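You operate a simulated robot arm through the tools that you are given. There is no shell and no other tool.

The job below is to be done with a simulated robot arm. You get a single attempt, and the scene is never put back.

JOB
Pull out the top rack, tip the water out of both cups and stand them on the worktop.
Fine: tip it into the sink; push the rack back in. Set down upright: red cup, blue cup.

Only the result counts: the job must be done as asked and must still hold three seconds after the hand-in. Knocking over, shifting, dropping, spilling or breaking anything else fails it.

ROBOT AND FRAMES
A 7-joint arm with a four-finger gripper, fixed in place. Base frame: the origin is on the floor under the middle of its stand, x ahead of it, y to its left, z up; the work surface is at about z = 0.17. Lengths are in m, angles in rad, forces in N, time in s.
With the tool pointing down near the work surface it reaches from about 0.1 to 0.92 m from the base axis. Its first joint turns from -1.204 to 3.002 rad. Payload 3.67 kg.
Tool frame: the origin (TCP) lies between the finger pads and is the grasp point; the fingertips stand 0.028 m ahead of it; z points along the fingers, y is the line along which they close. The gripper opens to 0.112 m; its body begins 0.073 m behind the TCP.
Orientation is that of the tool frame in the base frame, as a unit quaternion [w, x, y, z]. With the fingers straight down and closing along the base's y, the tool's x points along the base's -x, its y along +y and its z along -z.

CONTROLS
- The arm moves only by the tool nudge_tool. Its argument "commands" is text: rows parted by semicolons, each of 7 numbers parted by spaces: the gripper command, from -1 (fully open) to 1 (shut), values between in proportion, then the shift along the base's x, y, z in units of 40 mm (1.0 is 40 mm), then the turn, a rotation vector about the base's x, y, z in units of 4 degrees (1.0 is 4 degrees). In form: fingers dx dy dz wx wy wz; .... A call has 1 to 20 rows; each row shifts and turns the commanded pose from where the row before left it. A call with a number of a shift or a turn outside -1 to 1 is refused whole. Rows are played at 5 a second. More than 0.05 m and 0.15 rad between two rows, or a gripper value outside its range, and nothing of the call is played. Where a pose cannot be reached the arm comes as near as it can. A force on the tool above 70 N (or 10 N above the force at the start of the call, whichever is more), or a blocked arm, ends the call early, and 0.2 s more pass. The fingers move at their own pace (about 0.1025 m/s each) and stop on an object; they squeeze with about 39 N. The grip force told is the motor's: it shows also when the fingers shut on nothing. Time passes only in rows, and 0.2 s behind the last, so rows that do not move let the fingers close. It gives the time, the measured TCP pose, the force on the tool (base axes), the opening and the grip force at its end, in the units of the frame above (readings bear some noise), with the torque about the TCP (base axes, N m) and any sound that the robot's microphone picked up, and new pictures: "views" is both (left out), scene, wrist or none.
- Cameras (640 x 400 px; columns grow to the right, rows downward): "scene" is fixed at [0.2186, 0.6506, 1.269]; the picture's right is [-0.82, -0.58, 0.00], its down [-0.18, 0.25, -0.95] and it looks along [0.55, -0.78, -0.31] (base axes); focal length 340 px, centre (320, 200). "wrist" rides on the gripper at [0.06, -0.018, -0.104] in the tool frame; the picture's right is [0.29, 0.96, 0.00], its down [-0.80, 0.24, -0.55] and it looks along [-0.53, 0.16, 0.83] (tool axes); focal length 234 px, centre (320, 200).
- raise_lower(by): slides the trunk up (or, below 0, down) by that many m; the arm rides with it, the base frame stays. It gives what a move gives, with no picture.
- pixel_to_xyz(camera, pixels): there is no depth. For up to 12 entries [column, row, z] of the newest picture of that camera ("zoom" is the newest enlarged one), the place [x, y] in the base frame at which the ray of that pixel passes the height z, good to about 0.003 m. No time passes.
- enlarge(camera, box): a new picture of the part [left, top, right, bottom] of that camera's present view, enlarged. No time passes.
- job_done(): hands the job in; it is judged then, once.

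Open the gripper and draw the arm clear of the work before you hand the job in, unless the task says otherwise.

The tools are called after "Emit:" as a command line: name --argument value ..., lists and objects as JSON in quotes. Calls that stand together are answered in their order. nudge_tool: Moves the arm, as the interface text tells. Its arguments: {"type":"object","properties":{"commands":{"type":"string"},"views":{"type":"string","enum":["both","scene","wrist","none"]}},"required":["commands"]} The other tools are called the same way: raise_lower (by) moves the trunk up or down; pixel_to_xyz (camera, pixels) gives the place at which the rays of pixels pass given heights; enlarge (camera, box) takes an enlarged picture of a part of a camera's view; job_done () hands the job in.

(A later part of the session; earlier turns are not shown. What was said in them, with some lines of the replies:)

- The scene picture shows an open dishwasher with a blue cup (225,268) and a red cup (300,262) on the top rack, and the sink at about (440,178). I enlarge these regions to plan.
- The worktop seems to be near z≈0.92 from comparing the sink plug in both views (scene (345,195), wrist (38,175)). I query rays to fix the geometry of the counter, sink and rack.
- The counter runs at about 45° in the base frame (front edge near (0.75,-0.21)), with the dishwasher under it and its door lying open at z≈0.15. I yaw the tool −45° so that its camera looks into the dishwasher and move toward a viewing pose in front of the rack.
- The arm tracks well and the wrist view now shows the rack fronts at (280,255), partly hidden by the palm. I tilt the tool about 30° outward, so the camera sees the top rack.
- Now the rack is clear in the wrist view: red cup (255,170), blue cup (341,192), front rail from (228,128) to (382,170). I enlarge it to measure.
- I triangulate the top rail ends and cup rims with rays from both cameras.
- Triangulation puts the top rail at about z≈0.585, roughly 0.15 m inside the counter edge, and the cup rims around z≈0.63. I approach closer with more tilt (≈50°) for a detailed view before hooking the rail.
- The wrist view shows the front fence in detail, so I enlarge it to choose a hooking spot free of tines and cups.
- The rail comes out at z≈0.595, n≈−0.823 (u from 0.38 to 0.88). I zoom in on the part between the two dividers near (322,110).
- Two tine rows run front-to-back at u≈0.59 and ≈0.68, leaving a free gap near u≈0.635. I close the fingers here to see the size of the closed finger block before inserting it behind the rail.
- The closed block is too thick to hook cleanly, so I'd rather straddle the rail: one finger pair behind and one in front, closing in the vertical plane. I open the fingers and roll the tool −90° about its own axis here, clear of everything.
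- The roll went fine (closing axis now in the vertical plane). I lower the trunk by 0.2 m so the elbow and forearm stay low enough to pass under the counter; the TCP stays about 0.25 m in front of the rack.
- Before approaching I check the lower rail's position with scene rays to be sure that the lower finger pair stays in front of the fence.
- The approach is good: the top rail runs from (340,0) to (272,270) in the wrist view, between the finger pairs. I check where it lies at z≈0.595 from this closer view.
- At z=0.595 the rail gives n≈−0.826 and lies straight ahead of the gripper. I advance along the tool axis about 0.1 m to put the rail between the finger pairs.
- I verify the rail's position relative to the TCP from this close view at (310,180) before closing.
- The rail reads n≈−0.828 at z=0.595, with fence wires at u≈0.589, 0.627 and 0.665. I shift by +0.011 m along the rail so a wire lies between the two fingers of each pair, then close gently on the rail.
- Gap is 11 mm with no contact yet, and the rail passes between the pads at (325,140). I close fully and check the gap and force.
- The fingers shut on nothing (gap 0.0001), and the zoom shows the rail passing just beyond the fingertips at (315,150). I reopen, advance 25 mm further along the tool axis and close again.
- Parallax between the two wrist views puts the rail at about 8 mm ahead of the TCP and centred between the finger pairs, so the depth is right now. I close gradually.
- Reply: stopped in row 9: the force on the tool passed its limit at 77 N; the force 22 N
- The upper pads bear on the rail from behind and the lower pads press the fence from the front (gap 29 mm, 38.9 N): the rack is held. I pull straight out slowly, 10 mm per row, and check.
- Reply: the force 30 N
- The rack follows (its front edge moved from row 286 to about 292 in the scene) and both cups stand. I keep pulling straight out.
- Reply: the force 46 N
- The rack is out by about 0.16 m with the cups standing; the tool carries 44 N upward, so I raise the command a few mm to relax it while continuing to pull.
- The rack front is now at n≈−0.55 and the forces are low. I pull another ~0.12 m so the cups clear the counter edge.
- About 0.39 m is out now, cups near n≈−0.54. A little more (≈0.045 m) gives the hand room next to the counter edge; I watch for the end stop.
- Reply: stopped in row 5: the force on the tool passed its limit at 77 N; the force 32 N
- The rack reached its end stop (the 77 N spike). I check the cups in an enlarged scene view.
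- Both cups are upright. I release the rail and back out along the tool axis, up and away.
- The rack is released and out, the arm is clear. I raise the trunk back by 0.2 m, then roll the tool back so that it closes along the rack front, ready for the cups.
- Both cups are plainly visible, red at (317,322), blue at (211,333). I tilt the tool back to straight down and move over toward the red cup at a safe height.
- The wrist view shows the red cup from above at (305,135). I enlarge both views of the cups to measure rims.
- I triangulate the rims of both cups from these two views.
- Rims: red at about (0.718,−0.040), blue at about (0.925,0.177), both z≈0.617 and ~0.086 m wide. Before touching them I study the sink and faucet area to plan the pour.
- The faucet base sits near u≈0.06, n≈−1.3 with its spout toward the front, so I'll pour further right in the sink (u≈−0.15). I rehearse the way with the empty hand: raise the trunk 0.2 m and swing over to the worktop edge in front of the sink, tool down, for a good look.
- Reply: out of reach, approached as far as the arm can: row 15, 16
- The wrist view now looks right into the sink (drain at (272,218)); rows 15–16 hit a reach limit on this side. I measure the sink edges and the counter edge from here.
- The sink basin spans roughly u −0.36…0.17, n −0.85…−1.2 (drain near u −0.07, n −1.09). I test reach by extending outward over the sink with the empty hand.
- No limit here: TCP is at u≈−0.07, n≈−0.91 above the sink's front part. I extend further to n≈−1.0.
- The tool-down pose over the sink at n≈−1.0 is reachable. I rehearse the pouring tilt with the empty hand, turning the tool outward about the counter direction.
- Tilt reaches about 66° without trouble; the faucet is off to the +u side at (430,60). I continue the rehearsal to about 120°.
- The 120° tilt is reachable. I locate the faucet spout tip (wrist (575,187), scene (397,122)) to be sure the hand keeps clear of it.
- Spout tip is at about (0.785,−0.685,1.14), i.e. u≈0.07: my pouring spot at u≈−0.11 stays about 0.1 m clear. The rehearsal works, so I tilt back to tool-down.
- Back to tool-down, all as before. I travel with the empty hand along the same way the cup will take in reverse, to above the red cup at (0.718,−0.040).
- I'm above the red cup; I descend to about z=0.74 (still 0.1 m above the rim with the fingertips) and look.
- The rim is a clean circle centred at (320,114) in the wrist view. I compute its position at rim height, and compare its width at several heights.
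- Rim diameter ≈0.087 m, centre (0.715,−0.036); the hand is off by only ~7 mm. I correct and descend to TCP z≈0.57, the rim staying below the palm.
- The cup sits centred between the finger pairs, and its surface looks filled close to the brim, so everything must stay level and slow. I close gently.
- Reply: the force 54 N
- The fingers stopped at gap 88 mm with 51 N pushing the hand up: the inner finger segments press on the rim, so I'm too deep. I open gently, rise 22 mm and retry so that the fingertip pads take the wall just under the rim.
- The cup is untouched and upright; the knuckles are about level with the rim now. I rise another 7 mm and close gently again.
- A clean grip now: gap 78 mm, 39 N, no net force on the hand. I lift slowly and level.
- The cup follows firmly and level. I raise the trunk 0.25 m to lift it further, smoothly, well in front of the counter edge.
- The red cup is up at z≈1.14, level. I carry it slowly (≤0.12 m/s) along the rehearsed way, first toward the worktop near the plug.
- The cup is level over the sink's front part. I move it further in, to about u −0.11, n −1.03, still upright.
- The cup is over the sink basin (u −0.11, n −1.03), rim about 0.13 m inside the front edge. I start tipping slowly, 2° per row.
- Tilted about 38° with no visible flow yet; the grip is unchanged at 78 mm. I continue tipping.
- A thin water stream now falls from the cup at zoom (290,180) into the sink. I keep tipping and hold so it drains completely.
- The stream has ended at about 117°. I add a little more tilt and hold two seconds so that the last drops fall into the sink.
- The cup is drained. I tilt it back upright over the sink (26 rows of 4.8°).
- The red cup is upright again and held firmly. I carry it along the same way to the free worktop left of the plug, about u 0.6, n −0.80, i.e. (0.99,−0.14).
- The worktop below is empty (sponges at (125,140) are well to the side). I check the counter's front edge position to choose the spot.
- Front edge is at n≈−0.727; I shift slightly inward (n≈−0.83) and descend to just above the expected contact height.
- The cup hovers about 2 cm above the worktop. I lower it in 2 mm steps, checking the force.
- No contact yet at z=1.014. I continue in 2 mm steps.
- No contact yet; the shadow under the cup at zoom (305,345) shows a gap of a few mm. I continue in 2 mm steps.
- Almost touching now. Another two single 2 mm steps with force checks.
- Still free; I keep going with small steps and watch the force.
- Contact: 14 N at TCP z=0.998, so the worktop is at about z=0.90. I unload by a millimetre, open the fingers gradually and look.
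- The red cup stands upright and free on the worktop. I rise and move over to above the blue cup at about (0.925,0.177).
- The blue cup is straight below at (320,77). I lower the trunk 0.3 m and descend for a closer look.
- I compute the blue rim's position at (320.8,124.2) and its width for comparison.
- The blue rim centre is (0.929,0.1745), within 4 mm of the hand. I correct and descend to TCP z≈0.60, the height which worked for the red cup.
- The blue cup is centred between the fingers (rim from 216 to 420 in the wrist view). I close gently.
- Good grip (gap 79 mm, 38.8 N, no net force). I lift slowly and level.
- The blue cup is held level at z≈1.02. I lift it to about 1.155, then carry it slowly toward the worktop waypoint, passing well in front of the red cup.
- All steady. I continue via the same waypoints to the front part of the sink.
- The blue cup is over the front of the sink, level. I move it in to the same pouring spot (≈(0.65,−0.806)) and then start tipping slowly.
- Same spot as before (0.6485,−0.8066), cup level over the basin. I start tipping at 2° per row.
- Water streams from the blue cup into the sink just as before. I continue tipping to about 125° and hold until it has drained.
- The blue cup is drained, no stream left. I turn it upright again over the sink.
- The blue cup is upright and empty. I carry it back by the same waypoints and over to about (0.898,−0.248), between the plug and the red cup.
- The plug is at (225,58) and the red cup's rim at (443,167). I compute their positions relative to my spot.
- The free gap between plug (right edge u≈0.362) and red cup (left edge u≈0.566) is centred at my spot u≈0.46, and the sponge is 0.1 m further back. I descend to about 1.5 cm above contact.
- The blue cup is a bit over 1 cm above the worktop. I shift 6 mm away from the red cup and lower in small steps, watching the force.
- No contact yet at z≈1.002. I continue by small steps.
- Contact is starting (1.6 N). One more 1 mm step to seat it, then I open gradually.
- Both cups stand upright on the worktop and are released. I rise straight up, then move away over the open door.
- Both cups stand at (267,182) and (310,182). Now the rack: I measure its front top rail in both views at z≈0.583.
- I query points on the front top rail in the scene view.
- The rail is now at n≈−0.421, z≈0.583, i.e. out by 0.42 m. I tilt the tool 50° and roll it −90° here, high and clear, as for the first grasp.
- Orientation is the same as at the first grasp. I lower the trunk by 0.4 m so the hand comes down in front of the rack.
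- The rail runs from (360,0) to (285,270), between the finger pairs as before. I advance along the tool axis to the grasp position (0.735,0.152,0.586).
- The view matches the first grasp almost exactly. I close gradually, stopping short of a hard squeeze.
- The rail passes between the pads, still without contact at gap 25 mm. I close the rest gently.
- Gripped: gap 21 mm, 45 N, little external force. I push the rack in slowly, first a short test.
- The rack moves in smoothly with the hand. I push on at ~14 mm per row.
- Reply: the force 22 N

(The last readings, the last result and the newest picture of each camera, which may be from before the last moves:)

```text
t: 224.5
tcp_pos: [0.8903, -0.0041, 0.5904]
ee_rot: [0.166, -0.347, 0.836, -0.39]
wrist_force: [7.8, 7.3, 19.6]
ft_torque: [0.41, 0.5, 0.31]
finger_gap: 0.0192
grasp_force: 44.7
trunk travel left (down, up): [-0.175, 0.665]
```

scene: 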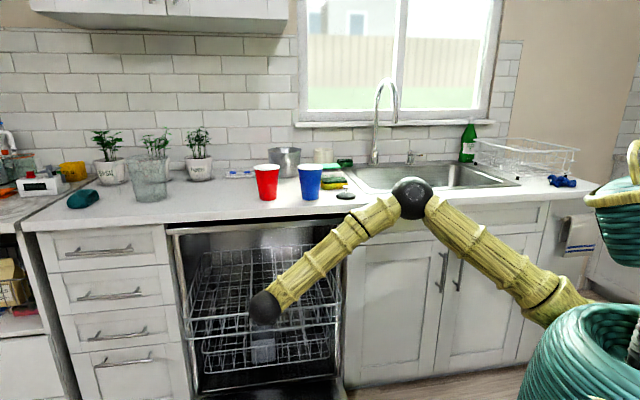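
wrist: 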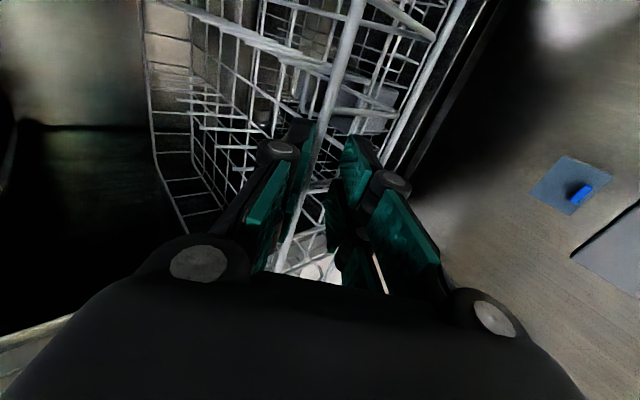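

The rack is about half a metre from... nearly in: the hand is at n≈−0.63 and needs to reach ≈−0.83. The hand rode up ~3 mm, so I bring the command down 2 mm and keep pushing.

Emit:
nudge_tool --commands "1 0.1 -0.1 -0.05 0 0 0; 1 0.2 -0.2 0 0 0 0; 1 0.24 -0.24 0 0 0 0; 1 0.24 -0.24 0 0 0 0; 1 0.24 -0.24 0 0 0 0; 1 0.24 -0.24 0 0 0 0; 1 0.24 -0.24 0 0 0 0; 1 0.24 -0.24 0 0 0 0; 1 0.2 -0.2 0 0 0 0; 1 0.1 -0.1 0 0 0 0" --views "both"

```text
t: 226.7
tcp_pos: [0.9733, -0.0853, 0.5894]
ee_rot: [0.167, -0.346, 0.836, -0.391]
wrist_force: [12.2, 11.3, 36.5]
ft_torque: [0.26, 0.27, 0.66]
finger_gap: 0.0193
grasp_force: 44.7
trunk travel left (down, up): [-0.175, 0.665]
```

scene: 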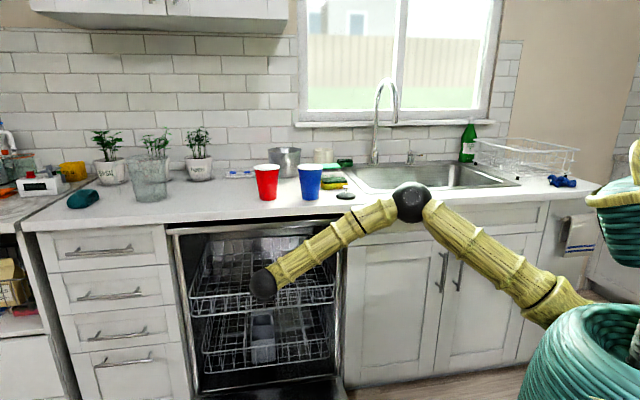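
wrist: 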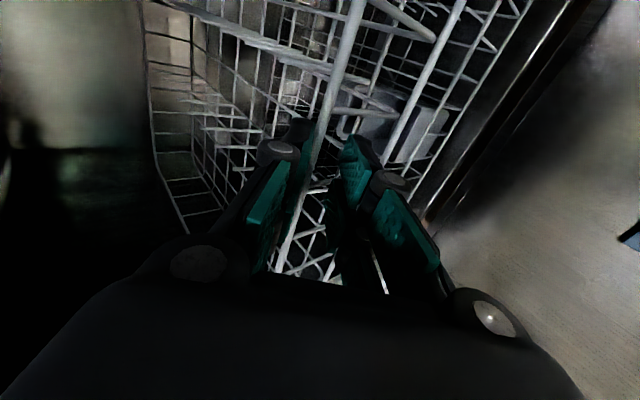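

The hand is at n≈−0.75; about 8 cm to go. The upward force is 36 N, so I ease the height by 1.5 mm and continue slowly.

Emit:
nudge_tool --commands "1 0.05 -0.05 0.04 0 0 0; 1 0.15 -0.15 0 0 0 0; 1 0.18 -0.18 0 0 0 0; 1 0.18 -0.18 0 0 0 0; 1 0.18 -0.18 0 0 0 0; 1 0.18 -0.18 0 0 0 0; 1 0.15 -0.15 0 0 0 0; 1 0.08 -0.08 0 0 0 0" --views "both"

```text
t: 228.5
tcp_pos: [1.0182, -0.1327, 0.5887]
ee_rot: [0.164, -0.346, 0.837, -0.391]
wrist_force: [15.7, 16.4, 31.1]
ft_torque: [0.76, -0.08, 0.8]
finger_gap: 0.019
grasp_force: 45.3
trunk travel left (down, up): [-0.175, 0.665]
```

scene: 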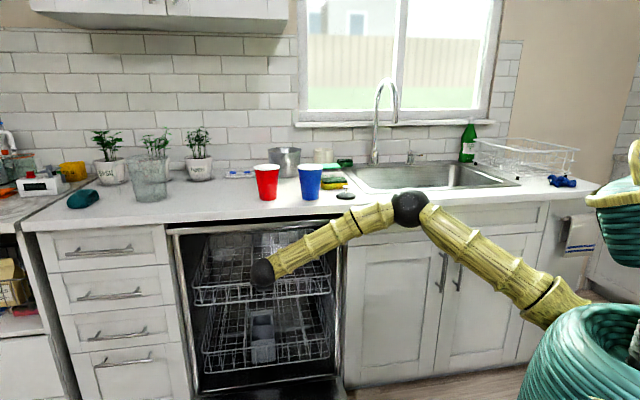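
wrist: 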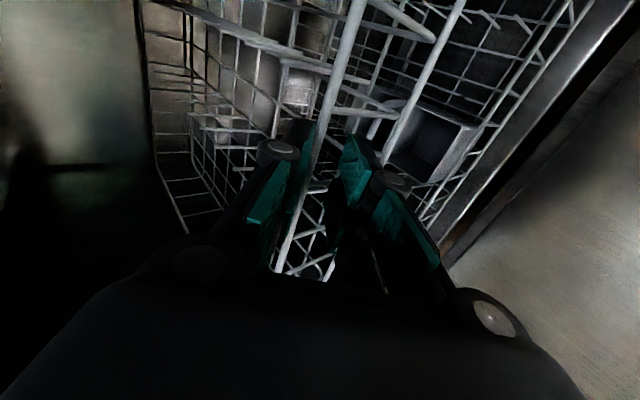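

The hand is at n≈−0.814. I compare the rail's corners with their original pixels (193.3,286) and (330,274).

Emit:
enlarge --camera "scene" --box '[170, 220, 350, 332]'

```text
3.56 times, centred on (260, 276) of scene
```

zoom: 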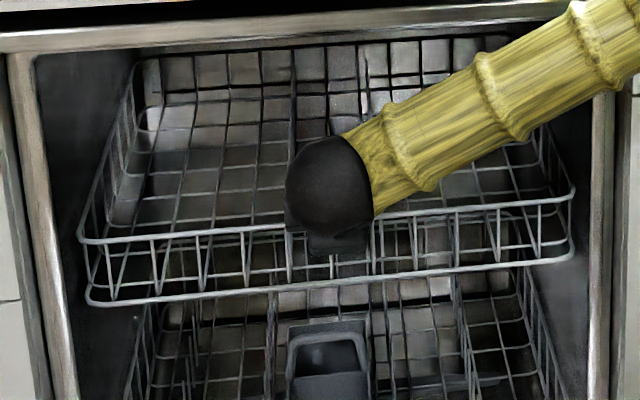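

The rail is within about 1 px of its original place, so roughly 1 cm remains. I push in small steps until it meets its stop.

Emit:
nudge_tool --commands "1 0.07 -0.07 0 0 0 0; 1 0.07 -0.07 0 0 0 0; 1 0.07 -0.07 0 0 0 0; 1 0 0 0 0 0 0" --views "none"

```text
t: 229.5
tcp_pos: [1.0259, -0.1394, 0.5885]
ee_rot: [0.165, -0.348, 0.836, -0.391]
wrist_force: [-30.2, 25.0, 27.7]
ft_torque: [0.16, 1.13, -0.64]
finger_gap: 0.0191
grasp_force: 45.1
trunk travel left (down, up): [-0.175, 0.665]
```

The force along the push direction rose to about 39 N with the hand at n≈−0.824: the rack is against its inner stop. I open the fingers gradually and check.

Emit:
nudge_tool --commands "0.7 -0.03 0.03 0 0 0 0; 0.5 0 0 0 0 0 0; 0.3 0 0 0 0 0 0; 0 0 0 0 0 0 0; -0.3 0 0 0 0 0 0; -0.6 0 0 0 0 0 0; -0.9 0 0 0 0 0 0; -1 0 0 0 0 0 0; -1 0 0 0 0 0 0" --views "both"

Emit:
enlarge --camera "scene" --box '[170, 220, 350, 332]'

```text
t: 231.5
tcp_pos: [1.0272, -0.1414, 0.5873]
ee_rot: [0.164, -0.347, 0.837, -0.39]
wrist_force: [0.7, 0.5, -0.7]
ft_torque: [0.01, -0.04, 0.01]
finger_gap: 0.1121
grasp_force: 0.0
trunk travel left (down, up): [-0.175, 0.665]
```

scene: 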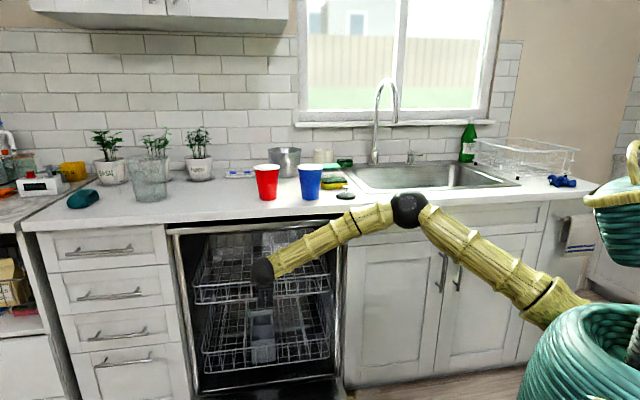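
wrist: 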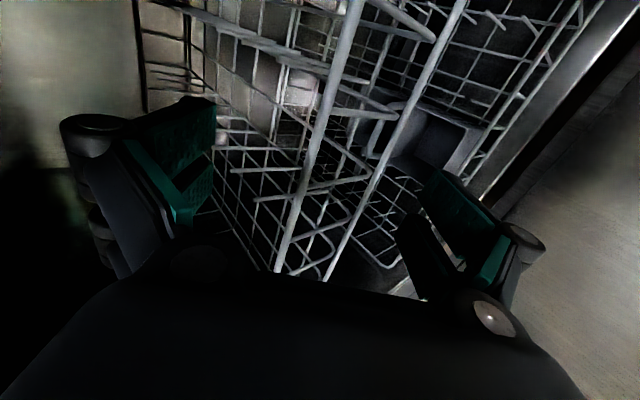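

```text
3.56 times, centred on (260, 276) of scene
```

zoom: 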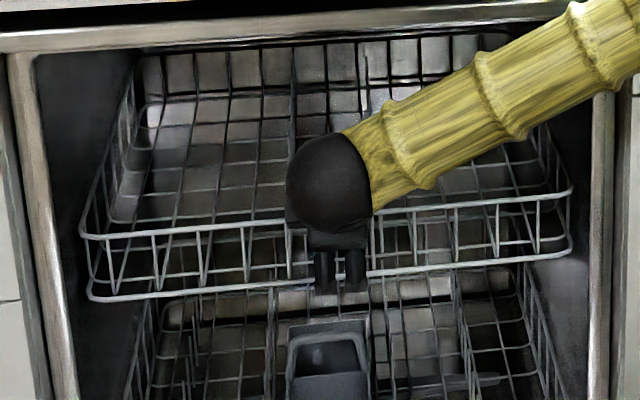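

The rack front matches its original pixels (zoom (83,235) and (90,298)). I withdraw the hand along the tool axis.

Emit:
nudge_tool --commands "-1 -0.13 0.13 0.16 0 0 0; -1 -0.2 0.2 0.24 0 0 0; -1 -0.27 0.27 0.32 0 0 0; -1 -0.27 0.27 0.32 0 0 0; -1 -0.27 0.27 0.32 0 0 0; -1 -0.27 0.27 0.32 0 0 0; -1 -0.4 0.4 0.1 0 0 0; -1 -0.5 0.5 0 0 0 0; -1 -0.5 0.5 0 0 0 0; -1 -0.6 0.6 0 0 0 0; -1 -0.6 0.6 0 0 0 0; -1 -0.6 0.6 0 0 0 0; -1 -0.6 0.6 0 0 0 0; -1 -0.6 0.6 0 0 0 0; -1 -0.6 0.6 0.2 0 0 0" --views "both"

Emit:
enlarge --camera "scene" --box '[170, 220, 350, 332]'

```text
t: 234.7
tcp_pos: [0.7706, 0.1123, 0.6651]
ee_rot: [0.165, -0.347, 0.837, -0.39]
wrist_force: [0.4, -0.3, -0.9]
ft_torque: [-0.01, 0.06, 0.02]
finger_gap: 0.112
grasp_force: 0.1
trunk travel left (down, up): [-0.175, 0.665]
```

scene: 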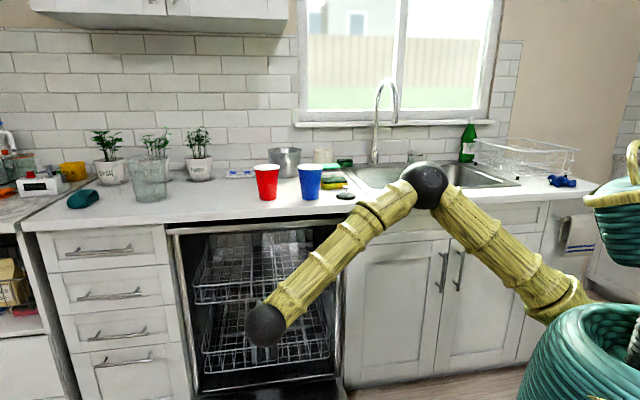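
wrist: 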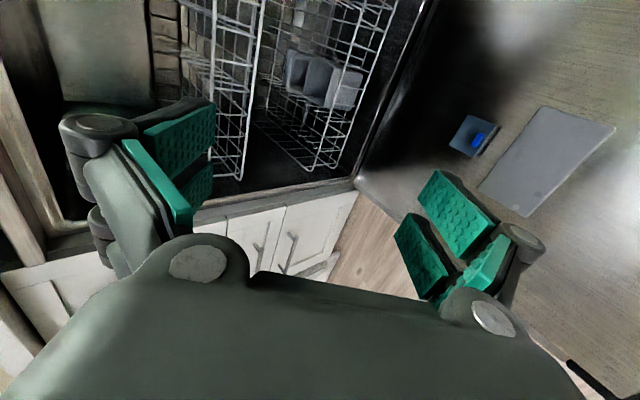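

```text
3.56 times, centred on (260, 276) of scene
```

zoom: 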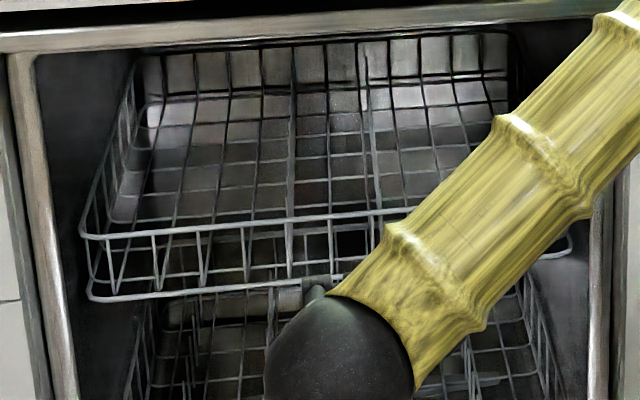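

The rack stays fully in. I back away further and raise the trunk to get the arm clear, then look over the final state.

Emit:
nudge_tool --commands "-1 -0.6 0.6 0.3 0 0 0; -1 -0.6 0.6 0.5 0 0 0; -1 -0.6 0.6 0.5 0 0 0; -1 -0.4 0.4 0.5 0 0 0" --views "none"

Emit:
raise_lower --by 0.4

Emit:
nudge_tool --commands "-1 -0.3 0 0 0 0 0; -1 -0.5 -0.3 0 0 0 0; -1 -0.5 -0.3 0 0 0 0; -1 0 0 0 0 0 0" --views "both"

```text
t: 235.7
tcp_pos: [0.684, 0.2034, 0.7389]
ee_rot: [0.164, -0.347, 0.836, -0.391]
wrist_force: [0.7, -1.0, -0.5]
ft_torque: [-0.02, -0.03, 0.0]
finger_gap: 0.1122
grasp_force: 0.1
trunk travel left (down, up): [-0.175, 0.665]
```

```text
t: 239.5
tcp_pos: [0.6828, 0.2034, 1.1378]
ee_rot: [0.165, -0.348, 0.836, -0.391]
wrist_force: [-0.5, 0.0, -0.3]
ft_torque: [-0.03, -0.01, 0.0]
finger_gap: 0.1121
grasp_force: 0.0
trunk travel left (down, up): [-0.575, 0.265]
```

```text
t: 240.5
tcp_pos: [0.6316, 0.181, 1.138]
ee_rot: [0.164, -0.347, 0.837, -0.391]
wrist_force: [0.5, -0.2, 0.3]
ft_torque: [-0.02, -0.02, -0.02]
finger_gap: 0.112
grasp_force: 0.1
trunk travel left (down, up): [-0.575, 0.265]
```

scene: 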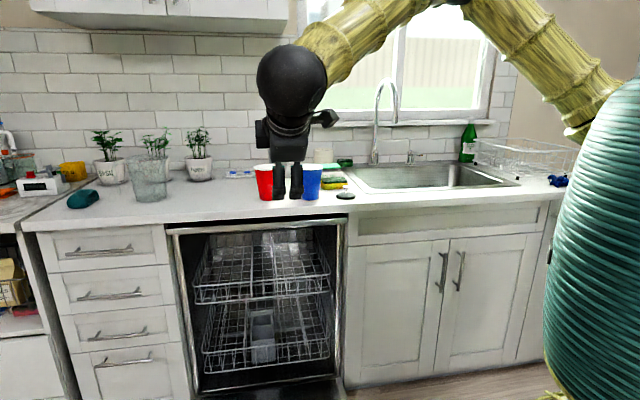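
wrist: 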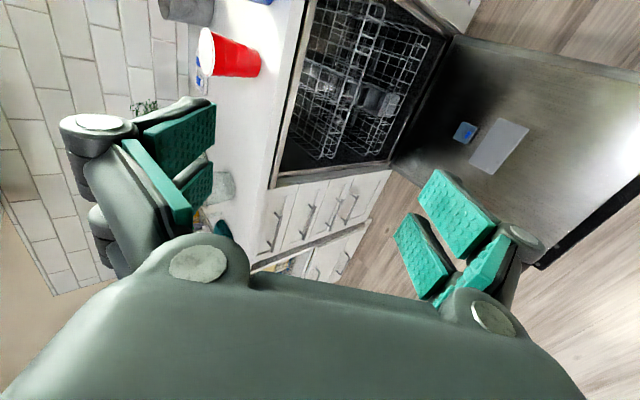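

The rack is in and both cups stand. I check the final details enlarged.

Emit:
enlarge --camera "scene" --box '[160, 210, 360, 335]'

Emit:
enlarge --camera "scene" --box '[220, 130, 540, 330]'

```text
3.20 times, centred on (260, 272) of scene
```

zoom: 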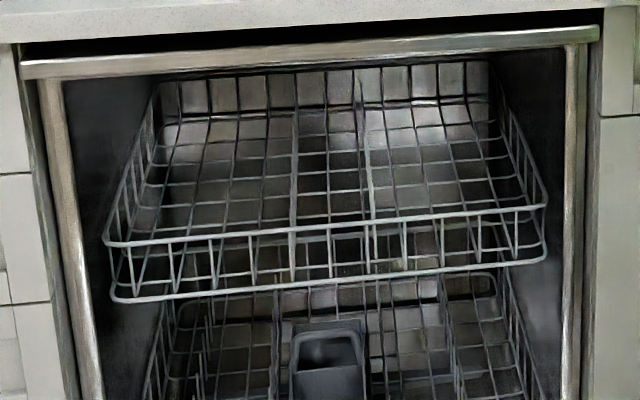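

```text
2.00 times, centred on (380, 230) of scene
```

zoom: 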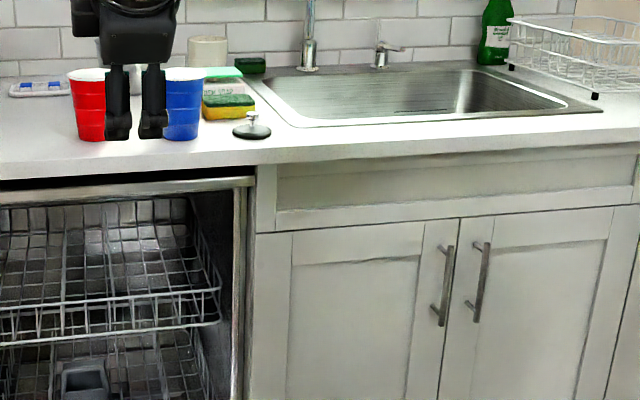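

The rack sits exactly where it was at the start (zoom rail (105,240)–(545,205)) and nothing else on the worktop has moved. I draw the arm back further and take a last look at the cups.

Emit:
nudge_tool --commands "-1 -0.4 0.3 0.5 0 0 0; -1 -0.5 0.3 0.7 0 0 0; -1 -0.5 0.2 0.7 0 0 0; -1 -0.4 0 0.5 0 0 0; -1 0 0 0 0 0 0; -1 0 0 0 0 0 0" --views "both"

Emit:
enlarge --camera "scene" --box '[200, 130, 400, 230]'

```text
t: 241.9
tcp_pos: [0.5591, 0.2076, 1.2345]
ee_rot: [0.164, -0.348, 0.836, -0.39]
wrist_force: [-0.4, -0.2, -0.6]
ft_torque: [0.02, 0.02, 0.03]
finger_gap: 0.1119
grasp_force: 0.1
trunk travel left (down, up): [-0.575, 0.265]
```

scene: 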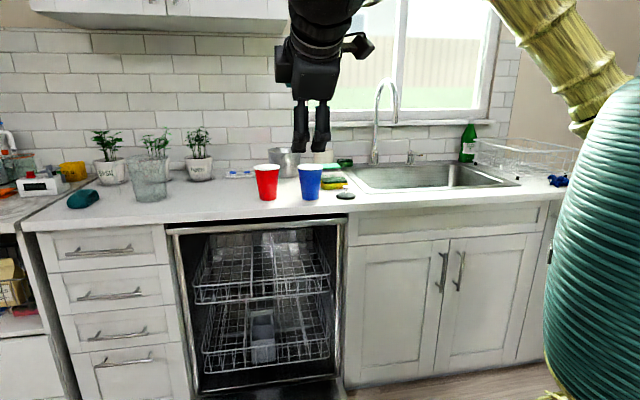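
wrist: 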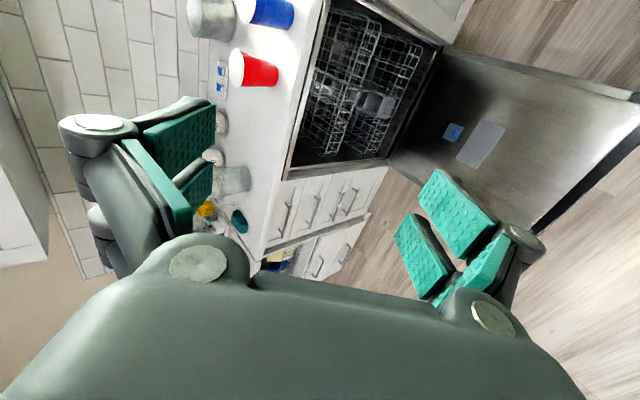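

```text
3.20 times, centred on (300, 180) of scene
```

zoom: 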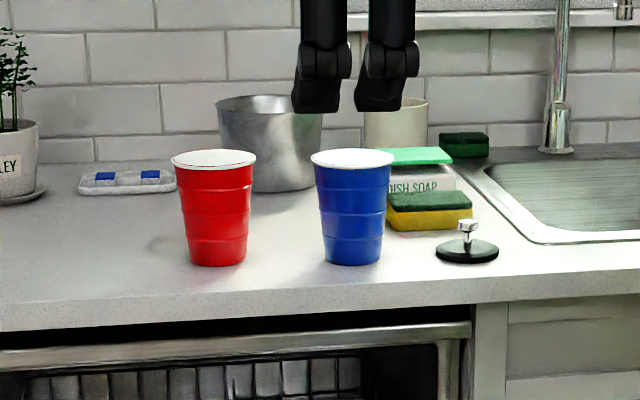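

Both cups stand upright on the worktop and were emptied into the sink. The rack is pushed back in, the gripper is open and the arm is clear, so I hand the job in.

Emit:
job_done

```text
The job is handed in.
```

I've handed the job in. Both cups were tipped out into the sink, and the red and blue cups now stand upright on the worktop. The top rack is pushed back in.

- **Water:** each cup poured in a thin stream into the sink. I held each one tilted to about 125° until the stream stopped. I saw no water land outside the sink.
- **Cups:** they stand about 0.15 m apart on the worktop above the dishwasher, just left of the sink plug.
- **Rack:** I pushed it in until it met its inner stop. In the last picture its front rail sits where it was at the start.
- **Everything else:** nothing else on the worktop looked moved in the last pictures. The gripper is open and the arm is drawn back.

Closing the gripper on the rail and pulling the rack to its end stop each caused a brief force spike of 77 N, which ended those moves early. Both cups stayed upright and I saw no spill.
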